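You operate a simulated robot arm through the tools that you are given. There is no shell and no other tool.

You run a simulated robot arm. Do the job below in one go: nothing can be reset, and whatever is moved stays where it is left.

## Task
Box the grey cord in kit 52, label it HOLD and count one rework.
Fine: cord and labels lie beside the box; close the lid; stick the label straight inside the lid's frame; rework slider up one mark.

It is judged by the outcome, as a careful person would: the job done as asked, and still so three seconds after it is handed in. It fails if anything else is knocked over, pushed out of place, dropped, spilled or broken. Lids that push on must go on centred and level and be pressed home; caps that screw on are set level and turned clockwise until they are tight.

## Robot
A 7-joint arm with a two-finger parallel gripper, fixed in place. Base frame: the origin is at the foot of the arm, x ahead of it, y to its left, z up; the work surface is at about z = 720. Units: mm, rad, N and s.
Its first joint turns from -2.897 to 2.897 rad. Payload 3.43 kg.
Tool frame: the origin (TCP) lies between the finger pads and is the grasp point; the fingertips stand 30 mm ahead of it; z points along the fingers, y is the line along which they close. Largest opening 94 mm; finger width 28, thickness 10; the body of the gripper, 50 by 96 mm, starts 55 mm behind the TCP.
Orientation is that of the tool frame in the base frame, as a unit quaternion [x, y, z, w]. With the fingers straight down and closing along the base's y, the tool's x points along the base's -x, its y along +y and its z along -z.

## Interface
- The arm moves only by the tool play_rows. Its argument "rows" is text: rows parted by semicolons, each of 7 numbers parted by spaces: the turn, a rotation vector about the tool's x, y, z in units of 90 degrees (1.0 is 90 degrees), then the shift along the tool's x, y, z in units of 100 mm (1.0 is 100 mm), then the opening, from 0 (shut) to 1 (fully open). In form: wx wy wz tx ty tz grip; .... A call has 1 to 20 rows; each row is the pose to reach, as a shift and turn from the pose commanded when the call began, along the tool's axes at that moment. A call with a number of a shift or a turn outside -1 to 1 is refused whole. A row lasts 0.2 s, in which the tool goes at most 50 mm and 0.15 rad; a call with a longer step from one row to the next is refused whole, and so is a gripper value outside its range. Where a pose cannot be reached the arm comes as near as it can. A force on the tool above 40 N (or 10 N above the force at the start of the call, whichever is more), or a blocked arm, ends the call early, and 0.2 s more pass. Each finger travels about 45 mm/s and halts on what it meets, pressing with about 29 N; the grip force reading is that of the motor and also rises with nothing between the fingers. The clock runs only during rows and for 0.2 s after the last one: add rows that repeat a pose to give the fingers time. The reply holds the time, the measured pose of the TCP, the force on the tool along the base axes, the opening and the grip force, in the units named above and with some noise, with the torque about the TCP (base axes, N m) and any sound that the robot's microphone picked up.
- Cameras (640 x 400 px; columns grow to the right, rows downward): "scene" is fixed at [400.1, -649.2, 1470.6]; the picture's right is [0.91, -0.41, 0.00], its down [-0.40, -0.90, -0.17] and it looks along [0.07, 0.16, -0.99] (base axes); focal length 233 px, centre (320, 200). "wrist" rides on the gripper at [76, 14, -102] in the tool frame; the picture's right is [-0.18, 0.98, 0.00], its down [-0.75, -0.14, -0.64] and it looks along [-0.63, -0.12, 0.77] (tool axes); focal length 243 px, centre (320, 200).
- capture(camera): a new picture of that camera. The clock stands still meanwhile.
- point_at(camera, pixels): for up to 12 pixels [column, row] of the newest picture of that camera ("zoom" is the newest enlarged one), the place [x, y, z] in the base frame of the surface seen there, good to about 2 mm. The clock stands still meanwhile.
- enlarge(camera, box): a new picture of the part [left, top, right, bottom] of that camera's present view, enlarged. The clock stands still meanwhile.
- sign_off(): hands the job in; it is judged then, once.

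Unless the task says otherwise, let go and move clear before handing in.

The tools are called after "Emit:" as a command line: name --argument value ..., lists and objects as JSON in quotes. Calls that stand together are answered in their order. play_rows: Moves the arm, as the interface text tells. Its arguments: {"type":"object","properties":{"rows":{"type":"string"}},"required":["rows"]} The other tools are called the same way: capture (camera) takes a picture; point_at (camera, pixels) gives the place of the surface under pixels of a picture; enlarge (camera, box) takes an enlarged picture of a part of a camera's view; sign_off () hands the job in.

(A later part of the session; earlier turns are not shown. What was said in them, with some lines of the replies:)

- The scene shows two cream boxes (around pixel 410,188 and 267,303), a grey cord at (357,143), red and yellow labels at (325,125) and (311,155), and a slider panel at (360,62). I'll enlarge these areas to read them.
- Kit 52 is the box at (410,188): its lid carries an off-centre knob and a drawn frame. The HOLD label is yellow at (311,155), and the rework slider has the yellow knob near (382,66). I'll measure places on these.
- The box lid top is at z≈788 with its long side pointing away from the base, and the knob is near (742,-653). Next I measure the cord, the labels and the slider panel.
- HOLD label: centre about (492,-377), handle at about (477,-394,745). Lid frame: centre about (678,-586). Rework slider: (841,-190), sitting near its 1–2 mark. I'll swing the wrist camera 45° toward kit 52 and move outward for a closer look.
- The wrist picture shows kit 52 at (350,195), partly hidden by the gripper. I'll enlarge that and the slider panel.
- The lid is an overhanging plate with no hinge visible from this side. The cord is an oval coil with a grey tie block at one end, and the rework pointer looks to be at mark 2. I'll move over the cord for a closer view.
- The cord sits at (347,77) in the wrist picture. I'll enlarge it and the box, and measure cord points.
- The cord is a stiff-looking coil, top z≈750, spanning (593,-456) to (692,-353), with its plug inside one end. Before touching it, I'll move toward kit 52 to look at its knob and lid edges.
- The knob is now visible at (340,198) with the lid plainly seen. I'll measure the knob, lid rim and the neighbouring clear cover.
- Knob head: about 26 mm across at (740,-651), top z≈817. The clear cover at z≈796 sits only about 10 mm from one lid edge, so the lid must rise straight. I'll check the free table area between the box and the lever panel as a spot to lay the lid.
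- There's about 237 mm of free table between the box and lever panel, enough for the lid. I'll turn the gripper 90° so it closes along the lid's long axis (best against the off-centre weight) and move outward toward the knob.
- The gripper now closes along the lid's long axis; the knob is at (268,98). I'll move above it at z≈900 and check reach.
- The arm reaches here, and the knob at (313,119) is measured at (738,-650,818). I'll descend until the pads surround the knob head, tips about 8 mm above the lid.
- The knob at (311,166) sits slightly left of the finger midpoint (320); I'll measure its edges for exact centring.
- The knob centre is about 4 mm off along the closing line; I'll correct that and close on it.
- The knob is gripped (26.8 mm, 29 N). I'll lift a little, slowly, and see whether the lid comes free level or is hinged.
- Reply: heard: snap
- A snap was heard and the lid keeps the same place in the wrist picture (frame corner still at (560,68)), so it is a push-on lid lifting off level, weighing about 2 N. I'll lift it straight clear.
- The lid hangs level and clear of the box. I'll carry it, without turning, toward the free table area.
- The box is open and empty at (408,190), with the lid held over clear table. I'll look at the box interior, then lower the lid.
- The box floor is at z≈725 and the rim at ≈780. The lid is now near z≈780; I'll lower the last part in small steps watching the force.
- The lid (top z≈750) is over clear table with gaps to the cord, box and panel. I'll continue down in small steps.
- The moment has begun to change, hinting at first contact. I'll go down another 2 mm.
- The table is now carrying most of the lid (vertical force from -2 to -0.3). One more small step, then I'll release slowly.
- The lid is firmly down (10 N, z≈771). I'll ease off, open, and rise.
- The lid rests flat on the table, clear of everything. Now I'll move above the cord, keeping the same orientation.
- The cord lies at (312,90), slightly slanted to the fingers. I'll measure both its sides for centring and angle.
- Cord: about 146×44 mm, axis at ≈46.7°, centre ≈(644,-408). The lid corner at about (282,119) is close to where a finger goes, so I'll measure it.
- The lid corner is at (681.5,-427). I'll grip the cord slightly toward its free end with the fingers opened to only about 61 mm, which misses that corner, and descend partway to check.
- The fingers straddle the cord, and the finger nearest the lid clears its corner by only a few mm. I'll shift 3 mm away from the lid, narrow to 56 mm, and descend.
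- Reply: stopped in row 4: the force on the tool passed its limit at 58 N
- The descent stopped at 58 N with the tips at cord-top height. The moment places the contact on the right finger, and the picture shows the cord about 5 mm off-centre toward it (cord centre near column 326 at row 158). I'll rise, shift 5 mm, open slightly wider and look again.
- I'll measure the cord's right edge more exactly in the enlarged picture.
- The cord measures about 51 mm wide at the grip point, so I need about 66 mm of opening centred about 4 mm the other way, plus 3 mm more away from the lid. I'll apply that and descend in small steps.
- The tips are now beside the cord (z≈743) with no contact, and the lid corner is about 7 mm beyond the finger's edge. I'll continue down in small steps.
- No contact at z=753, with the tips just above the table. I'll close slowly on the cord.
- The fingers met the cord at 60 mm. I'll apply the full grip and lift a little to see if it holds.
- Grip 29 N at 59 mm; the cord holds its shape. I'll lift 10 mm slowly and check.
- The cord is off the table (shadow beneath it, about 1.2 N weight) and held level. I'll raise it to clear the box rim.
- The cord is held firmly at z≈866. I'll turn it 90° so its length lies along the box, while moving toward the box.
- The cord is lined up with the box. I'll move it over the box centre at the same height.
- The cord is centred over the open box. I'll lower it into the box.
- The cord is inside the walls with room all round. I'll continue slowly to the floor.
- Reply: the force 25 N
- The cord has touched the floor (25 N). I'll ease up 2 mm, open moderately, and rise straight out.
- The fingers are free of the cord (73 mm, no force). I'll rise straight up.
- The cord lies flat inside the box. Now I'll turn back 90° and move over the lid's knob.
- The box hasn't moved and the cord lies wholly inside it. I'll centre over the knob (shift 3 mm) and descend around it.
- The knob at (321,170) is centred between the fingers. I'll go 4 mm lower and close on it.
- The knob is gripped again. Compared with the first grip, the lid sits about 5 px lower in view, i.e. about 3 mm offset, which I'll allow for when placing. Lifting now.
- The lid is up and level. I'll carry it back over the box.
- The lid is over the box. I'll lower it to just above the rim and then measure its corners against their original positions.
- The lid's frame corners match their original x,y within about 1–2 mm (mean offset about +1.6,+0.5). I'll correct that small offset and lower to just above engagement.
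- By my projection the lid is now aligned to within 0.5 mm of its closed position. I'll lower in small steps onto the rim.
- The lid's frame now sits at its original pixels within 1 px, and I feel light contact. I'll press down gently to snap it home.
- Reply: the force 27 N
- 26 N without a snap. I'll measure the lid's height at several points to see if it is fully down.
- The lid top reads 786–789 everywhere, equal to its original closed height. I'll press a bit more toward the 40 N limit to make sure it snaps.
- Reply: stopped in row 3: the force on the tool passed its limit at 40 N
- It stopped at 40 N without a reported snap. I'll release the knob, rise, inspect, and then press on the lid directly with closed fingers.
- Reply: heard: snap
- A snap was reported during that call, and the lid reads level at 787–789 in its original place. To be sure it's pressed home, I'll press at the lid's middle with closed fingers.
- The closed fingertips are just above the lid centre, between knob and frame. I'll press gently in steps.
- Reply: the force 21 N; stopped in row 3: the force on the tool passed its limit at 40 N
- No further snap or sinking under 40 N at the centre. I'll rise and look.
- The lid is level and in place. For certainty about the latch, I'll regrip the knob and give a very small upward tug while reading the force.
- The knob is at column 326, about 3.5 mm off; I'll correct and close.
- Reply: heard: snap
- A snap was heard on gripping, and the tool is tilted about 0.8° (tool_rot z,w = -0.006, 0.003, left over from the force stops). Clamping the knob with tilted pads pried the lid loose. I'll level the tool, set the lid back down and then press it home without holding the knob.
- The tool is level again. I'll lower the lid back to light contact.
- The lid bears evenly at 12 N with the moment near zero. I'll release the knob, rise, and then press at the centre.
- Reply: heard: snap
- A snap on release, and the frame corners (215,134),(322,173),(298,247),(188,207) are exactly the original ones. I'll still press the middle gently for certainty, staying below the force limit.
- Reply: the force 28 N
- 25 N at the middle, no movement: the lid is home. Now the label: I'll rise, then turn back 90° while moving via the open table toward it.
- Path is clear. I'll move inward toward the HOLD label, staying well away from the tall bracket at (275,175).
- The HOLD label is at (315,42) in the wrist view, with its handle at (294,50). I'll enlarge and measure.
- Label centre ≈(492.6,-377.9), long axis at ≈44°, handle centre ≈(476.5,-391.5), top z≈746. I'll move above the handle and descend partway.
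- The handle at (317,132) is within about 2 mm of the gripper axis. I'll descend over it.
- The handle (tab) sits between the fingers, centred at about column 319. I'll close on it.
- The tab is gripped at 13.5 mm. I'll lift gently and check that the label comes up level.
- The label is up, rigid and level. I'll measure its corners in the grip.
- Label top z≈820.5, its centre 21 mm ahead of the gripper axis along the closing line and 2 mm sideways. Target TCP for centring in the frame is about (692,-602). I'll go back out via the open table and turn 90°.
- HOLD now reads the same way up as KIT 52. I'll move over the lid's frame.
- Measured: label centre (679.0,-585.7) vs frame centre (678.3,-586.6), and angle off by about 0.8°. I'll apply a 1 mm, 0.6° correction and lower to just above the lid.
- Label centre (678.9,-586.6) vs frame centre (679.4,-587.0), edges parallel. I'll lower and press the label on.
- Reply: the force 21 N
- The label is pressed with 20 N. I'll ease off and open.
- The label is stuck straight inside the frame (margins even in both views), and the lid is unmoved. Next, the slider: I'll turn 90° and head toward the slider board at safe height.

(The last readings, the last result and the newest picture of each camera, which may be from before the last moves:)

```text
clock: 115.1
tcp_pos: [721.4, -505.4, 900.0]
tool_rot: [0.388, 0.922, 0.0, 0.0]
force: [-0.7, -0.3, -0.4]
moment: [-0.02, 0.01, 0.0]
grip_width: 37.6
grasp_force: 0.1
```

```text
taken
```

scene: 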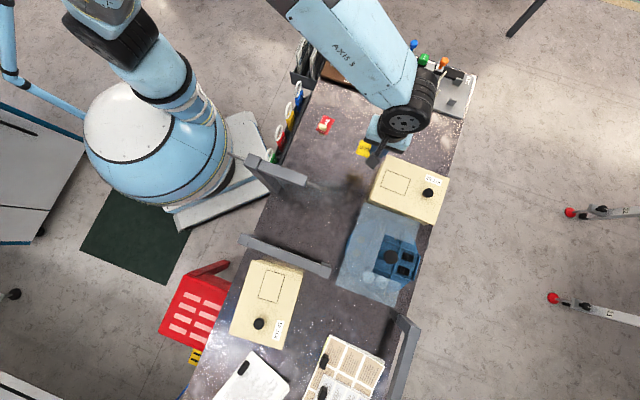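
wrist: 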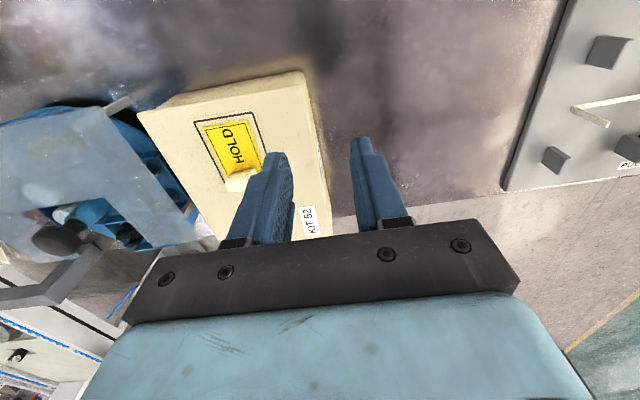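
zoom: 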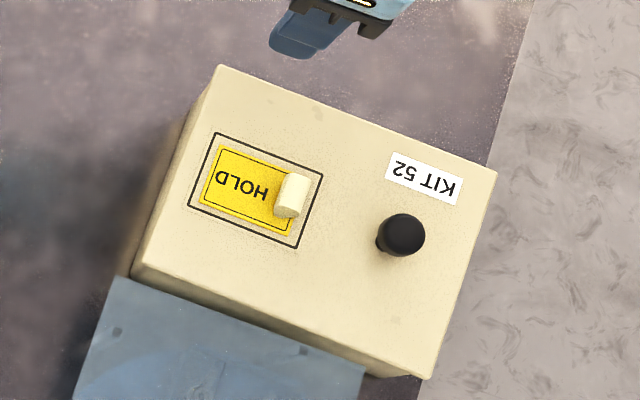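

The label sits neatly centred and straight in the frame, with the lid flush. I'll move on to the slider board.

Emit:
play_rows --rows "0 0 0 0.15 0.26 0 0.4;0 0 0 0.31 0.52 0 0.4;0 0 0 0.47 0.78 0 0.4"

Emit:
play_rows --rows "0 0 0 0.15 0.26 0 0.4;0 0 0 0.31 0.52 0 0.4;0 0 0 0.47 0.78 0 0.4"

Emit:
play_rows --rows "0 0 0 0.15 0.26 0 0.4;0 0 0 0.31 0.52 0 0.4;0 0 0 0.47 0.78 0 0.4;0 0 0 0.47 0.78 0 0.4"

Emit:
capture --camera "wrist"

Emit:
capture --camera "scene"

```text
clock: 115.9
tcp_pos: [744.8, -415.9, 899.0]
tool_rot: [0.388, 0.922, -0.001, 0.0]
force: [-0.3, -0.2, -0.5]
moment: [0.02, 0.0, 0.02]
grip_width: 37.6
grasp_force: 0.0
```

```text
clock: 116.7
tcp_pos: [767.0, -329.7, 898.1]
tool_rot: [0.388, 0.921, -0.001, -0.001]
force: [-0.6, -0.9, -0.9]
moment: [0.03, -0.01, 0.0]
grip_width: 37.6
grasp_force: 0.2
```

```text
clock: 117.7
tcp_pos: [790.7, -239.8, 898.3]
tool_rot: [0.388, 0.922, 0.0, 0.0]
force: [0.1, 0.2, -0.2]
moment: [0.03, 0.02, 0.03]
grip_width: 37.8
grasp_force: 0.0
```

```text
taken
```

wrist: 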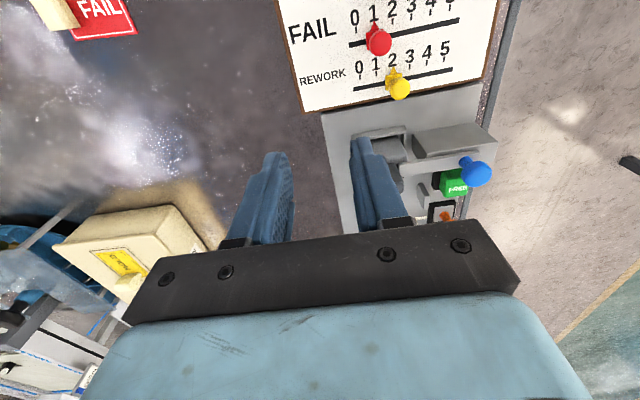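

```text
taken
```

scene: 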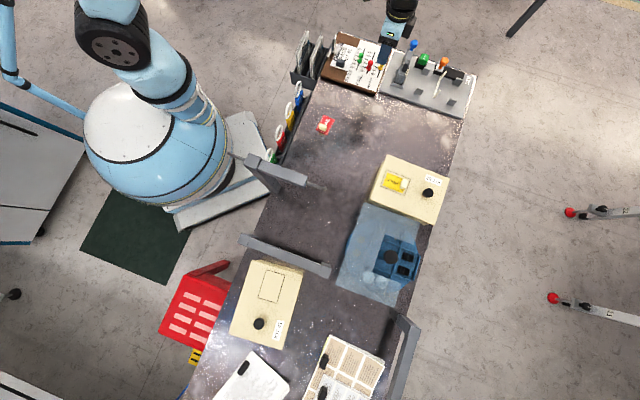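

The rework slider (yellow, at (398,85)) is in view with its scale. I'll enlarge it and measure the marks.

Emit:
enlarge --camera "wrist" --box '[330, 20, 490, 120]'

Emit:
point_at --camera "zoom" --pixels '[[120, 218], [175, 208], [255, 190], [320, 178], [385, 162], [455, 148], [255, 200], [275, 260], [300, 275], [110, 275], [480, 190], [270, 300]]'

```text
4.00 times, centred on (410, 70) of wrist
```

zoom: 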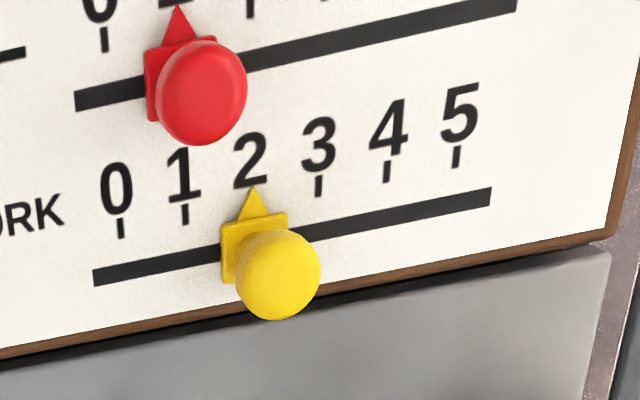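

```text
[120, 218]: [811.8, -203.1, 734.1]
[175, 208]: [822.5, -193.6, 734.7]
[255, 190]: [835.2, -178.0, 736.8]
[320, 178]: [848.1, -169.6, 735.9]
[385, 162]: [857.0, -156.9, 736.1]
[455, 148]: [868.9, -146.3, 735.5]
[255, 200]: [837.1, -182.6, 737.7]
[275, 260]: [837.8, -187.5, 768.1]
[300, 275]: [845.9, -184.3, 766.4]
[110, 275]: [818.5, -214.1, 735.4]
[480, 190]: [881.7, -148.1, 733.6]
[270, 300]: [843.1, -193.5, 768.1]
```

The pointer tip at (254,190) stands at mark 2; marks 0–5 span 80.5 mm, so one mark is about 16.1 mm along ≈45°. I'll check clearances of the nearby lever block and the knob's shape.

Emit:
point_at --camera "wrist" --pixels '[[378, 133], [390, 150], [415, 130], [450, 140], [475, 168], [400, 90], [398, 80], [405, 85], [392, 85], [377, 40], [350, 140], [430, 155]]'

Emit:
enlarge --camera "scene" --box '[350, 35, 440, 105]'

```text
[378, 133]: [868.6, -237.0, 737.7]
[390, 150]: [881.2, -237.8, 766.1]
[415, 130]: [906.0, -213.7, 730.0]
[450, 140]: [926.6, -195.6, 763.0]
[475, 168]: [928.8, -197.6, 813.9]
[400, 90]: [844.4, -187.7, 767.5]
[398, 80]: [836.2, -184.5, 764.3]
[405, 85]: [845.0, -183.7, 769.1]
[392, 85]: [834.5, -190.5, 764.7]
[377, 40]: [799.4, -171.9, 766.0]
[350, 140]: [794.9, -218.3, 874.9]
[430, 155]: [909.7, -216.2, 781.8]
```

```text
5.71 times, centred on (395, 70) of scene
```

zoom: 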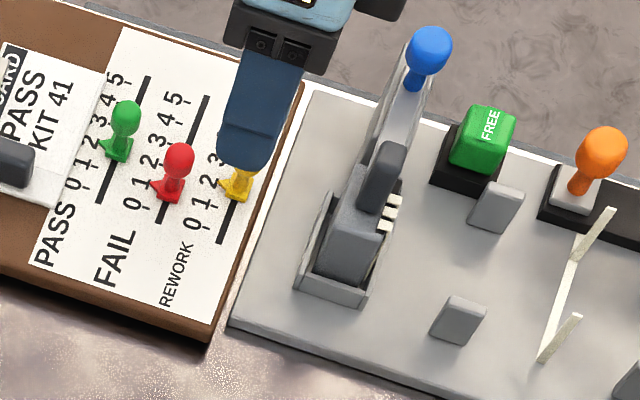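

The lever block is about 60 mm to the side of the yellow knob, enough room for the fingers. I'll move above the knob and look before descending.

Emit:
play_rows --rows "0 0 0 0.01 0.24 0.1 0.5;0 0 0 0.02 0.48 0.2 0.5;0 0 0 0.02 0.72 0.35 0.5;0 0 0 0.02 0.72 0.5 0.5;0 0 0 0.02 0.72 0.5 0.5"

Emit:
capture --camera "wrist"

Emit:
enlarge --camera "scene" --box '[350, 20, 450, 105]'

```text
clock: 118.9
tcp_pos: [840.7, -189.2, 848.2]
tool_rot: [0.388, 0.922, 0.0, 0.0]
force: [0.3, 0.4, 0.0]
moment: [-0.01, 0.01, -0.02]
grip_width: 47.0
grasp_force: 0.2
```

```text
taken
```

wrist: 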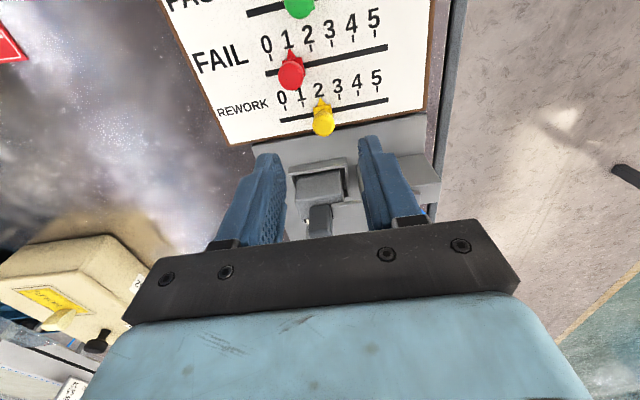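

```text
4.71 times, centred on (400, 62) of scene
```

zoom: 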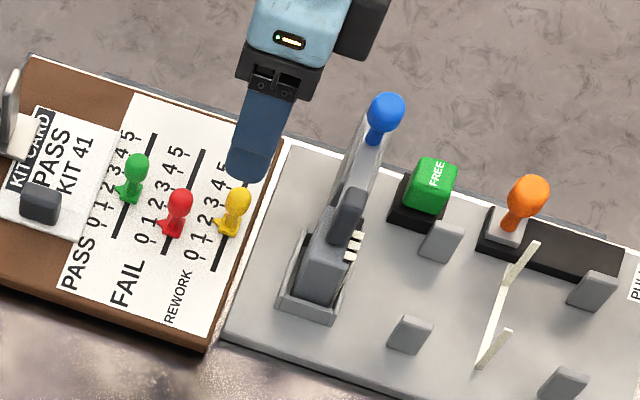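

The knob is at (323,119), about 2–4 mm off axis. I'll correct and descend around it.

Emit:
play_rows --rows "0 0 0 0.03 0.02 0.15 0.5;0 0 0 0.03 0.02 0.3 0.5;0 0 0 0.03 0.02 0.45 0.5;0 0 0 0.03 0.02 0.57 0.5;0 0 0 0.03 0.02 0.66 0.5;0 0 0 0.03 0.02 0.66 0.5"

Emit:
capture --camera "wrist"

Emit:
enlarge --camera "wrist" --box '[240, 90, 400, 220]'

```text
clock: 120.3
tcp_pos: [841.0, -187.6, 784.1]
tool_rot: [0.388, 0.922, 0.0, -0.001]
force: [0.6, 0.1, 0.2]
moment: [0.01, 0.01, -0.01]
grip_width: 46.9
grasp_force: 0.0
```

```text
taken
```

wrist: 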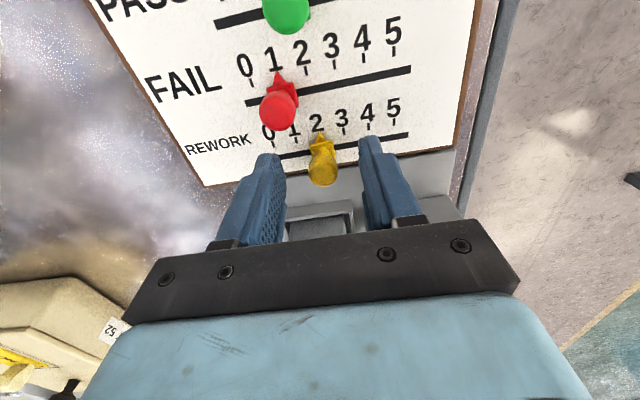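

```text
3.08 times, centred on (320, 155) of wrist
```

zoom: 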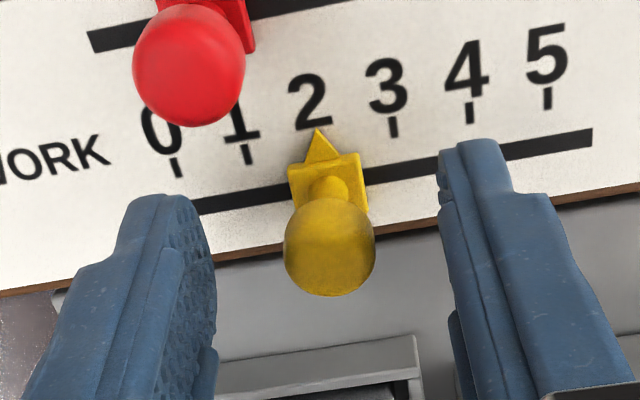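

The pointer clearly reads 2, and the knob is between the fingers. I'll lower 4 mm and close on it.

Emit:
play_rows --rows "0 0 0 0 0.015 0.04 0.5;0 0 0 0 0.015 0.04 0.4;0 0 0 0 0.015 0.04 0.3;0 0 0 0 0.015 0.04 0.22;0 0 0 0 0.015 0.04 0.15;0 0 0 0 0.015 0.04 0.1;0 0 0 0 0.015 0.04 0.1"

Emit:
enlarge --camera "wrist" --box '[240, 90, 400, 220]'

```text
clock: 121.9
tcp_pos: [842.0, -184.9, 780.4]
tool_rot: [0.388, 0.922, -0.001, 0.0]
force: [0.3, 0.4, 0.0]
moment: [0.02, 0.04, -0.03]
grip_width: 16.0
grasp_force: 44.9
```

```text
3.08 times, centred on (320, 155) of wrist
```

zoom: 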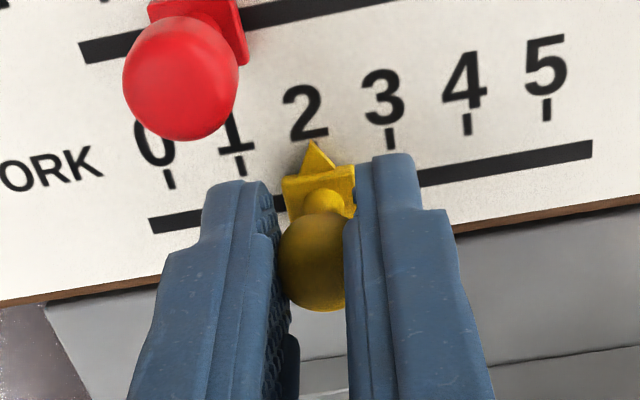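

Gripped; the pointer is still exactly at mark 2. I'll slide it up one mark (16 mm).

Emit:
play_rows --rows "0 0 0 0 0.04 0 0.1;0 0 0 0.001 0.08 0 0.1;0 0 0 0.002 0.12 0 0.1;0 0 0 0.003 0.161 0 0.1;0 0 0 0.003 0.161 0 0.1;0 0 0 0.003 0.161 0 0.1"

Emit:
enlarge --camera "wrist" --box '[240, 90, 400, 220]'

```text
clock: 123.3
tcp_pos: [852.5, -175.1, 778.4]
tool_rot: [0.388, 0.922, -0.001, 0.0]
force: [6.0, -5.0, 8.8]
moment: [-0.14, -0.21, 0.01]
grip_width: 16.1
grasp_force: 45.4
```

```text
3.08 times, centred on (320, 155) of wrist
```

zoom: 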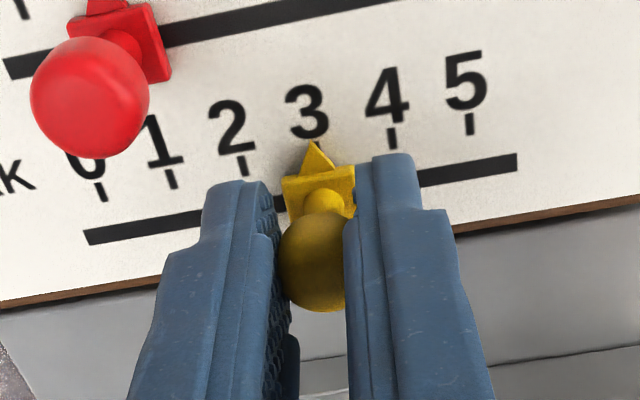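

The pointer tip (315,143) is at mark 3, about 0.5 mm short of the midpoint between ticks 2 and 4 (317.5). I'll nudge half a millimetre and release.

Emit:
play_rows --rows "0 0 0 0.004 0.006 -0.005 0.1;0 0 0 0.004 0.006 -0.005 0.1;0 0 0 0.004 0.006 -0.005 0.17;0 0 0 0.004 0.006 -0.005 0.25;0 0 0 0.004 0.006 -0.005 0.35;0 0 0 0.004 0.006 -0.005 0.45;0 0 0 0.004 0.006 -0.005 0.5;0 0 0 0.004 0.006 -0.005 0.5"

Emit:
enlarge --camera "wrist" --box '[240, 90, 400, 220]'

```text
clock: 125.1
tcp_pos: [852.2, -173.4, 780.3]
tool_rot: [0.388, 0.922, -0.001, 0.0]
force: [0.0, 0.0, -0.1]
moment: [-0.02, 0.0, 0.02]
grip_width: 47.2
grasp_force: 0.1
```

```text
3.08 times, centred on (320, 155) of wrist
```

zoom: 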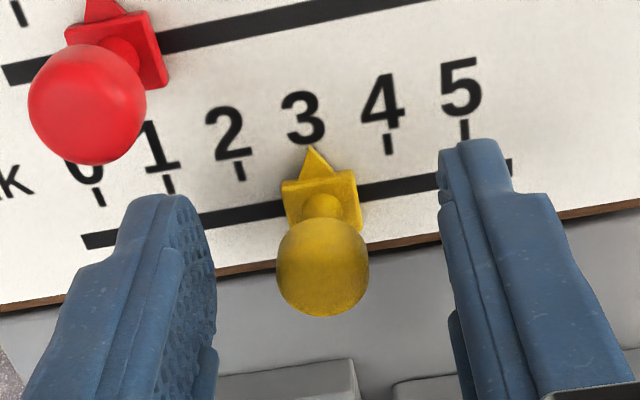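

The pointer tip (313,148) is now right on the midpoint of ticks 2 and 4, i.e. mark 3. I'll rise clear and check everything.

Emit:
play_rows --rows "0 0 0 0 0 -0.15 0.5;0 0 0 0 0 -0.4 0.5;0 0 0 0 0 -0.7 0.5;0 0 0 0 0 -1.0 0.5;0 0 0 0 0 -1.0 0.5"

Emit:
play_rows --rows "0 0 0 0.3 -0.3 -0.2 0.5;0 0 0 0.6 -0.6 -0.4 0.5;0 0 0 0.9 -0.8 -0.6 0.5;0 0 0 0.9 -0.8 -0.6 0.5"

Emit:
capture --camera "wrist"

Emit:
capture --camera "scene"

Emit:
enlarge --camera "scene" --box '[325, 25, 485, 125]'

Emit:
enlarge --camera "scene" --box '[360, 140, 460, 230]'

Emit:
point_at --camera "zoom" --pixels '[[221, 72], [490, 172], [426, 370], [145, 262], [215, 134], [322, 172], [298, 247], [188, 207], [217, 147], [201, 200], [287, 233], [400, 320]]'

```text
clock: 126.3
tcp_pos: [852.0, -173.8, 878.1]
tool_rot: [0.388, 0.922, 0.0, -0.001]
force: [0.0, 0.6, 0.1]
moment: [0.03, -0.01, 0.0]
grip_width: 47.0
grasp_force: 0.1
```

```text
clock: 127.3
tcp_pos: [733.4, -165.8, 937.6]
tool_rot: [0.387, 0.922, 0.0, 0.0]
force: [-0.3, 1.2, 0.3]
moment: [0.04, -0.01, -0.02]
grip_width: 47.1
grasp_force: 0.0
```

```text
taken
```

wrist: 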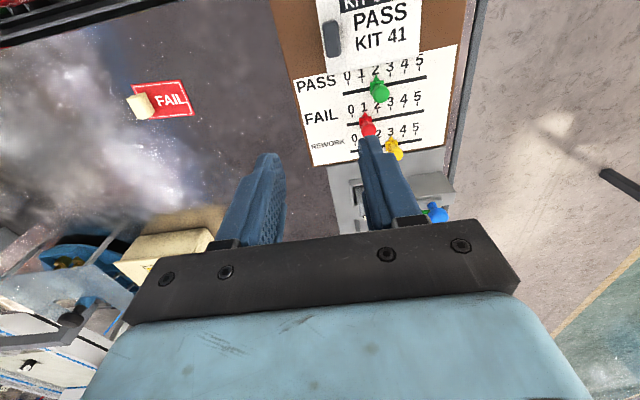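

```text
taken
```

scene: 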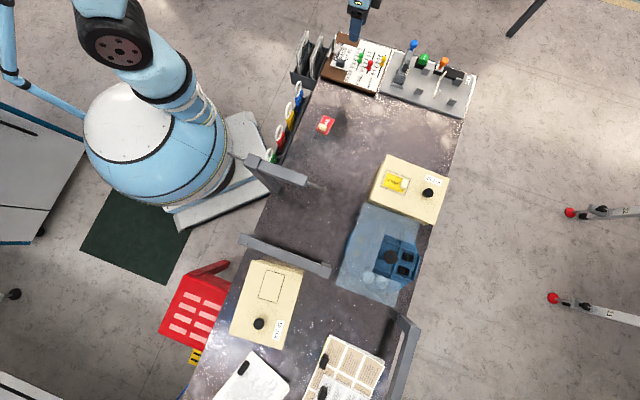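

```text
4.00 times, centred on (405, 75) of scene
```

zoom: 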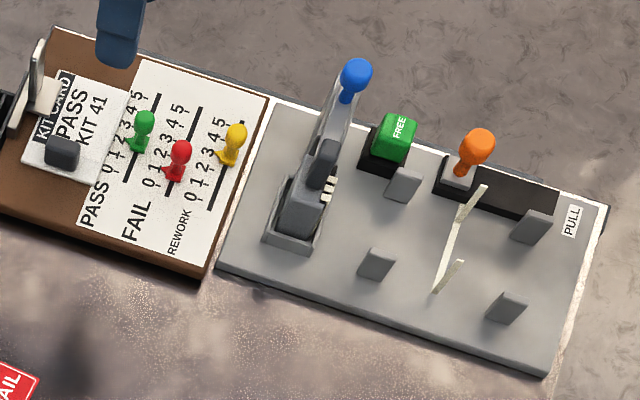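

```text
4.44 times, centred on (410, 185) of scene
```

zoom: 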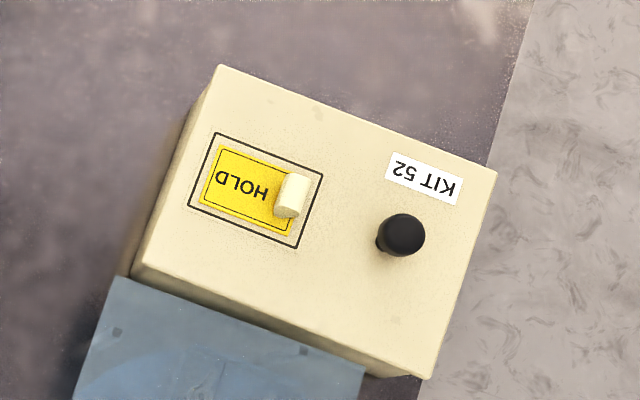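

```text
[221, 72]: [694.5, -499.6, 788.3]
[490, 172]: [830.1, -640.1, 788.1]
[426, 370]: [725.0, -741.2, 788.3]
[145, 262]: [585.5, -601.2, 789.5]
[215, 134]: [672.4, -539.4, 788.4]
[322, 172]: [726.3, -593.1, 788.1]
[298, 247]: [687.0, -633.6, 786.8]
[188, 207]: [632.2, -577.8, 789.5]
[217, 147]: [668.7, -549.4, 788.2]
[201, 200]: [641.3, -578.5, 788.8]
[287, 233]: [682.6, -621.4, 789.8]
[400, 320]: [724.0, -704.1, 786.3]
```

Everything checks out. The lid is level at z 786–790 on all corners, in its original place. HOLD is straight and centred in the frame, the cord is inside, and the yellow slider is at 3 with red and green unchanged. The arm is clear, so I'm handing in.

Emit:
sign_off

```text
The job is handed in.
```

The grey cord is boxed in kit 52, the box is labelled HOLD, and the rework slider is up one mark. I've handed the job in.

- **Cord:** it lies flat on the floor of the kit 52 box, clear of the walls.
- **Lid:** it is back in its original place and level at all four corners. It came loose once when I regripped the knob with the gripper slightly tilted. I levelled the gripper and reseated it, heard it snap, and pressed the middle with 25 N without it moving.
- **Label:** HOLD is stuck straight inside the lid's frame, centred to within about 1 mm. It reads the same way up as KIT 52.
- **Rework slider:** it moved from 2 to 3. The pass and fail sliders are where they were.

On my first try at the cord, a fingertip pressed down on it before I had the opening right, and the arm stopped at 58 N. I saw no damage, and nothing else was knocked or moved.
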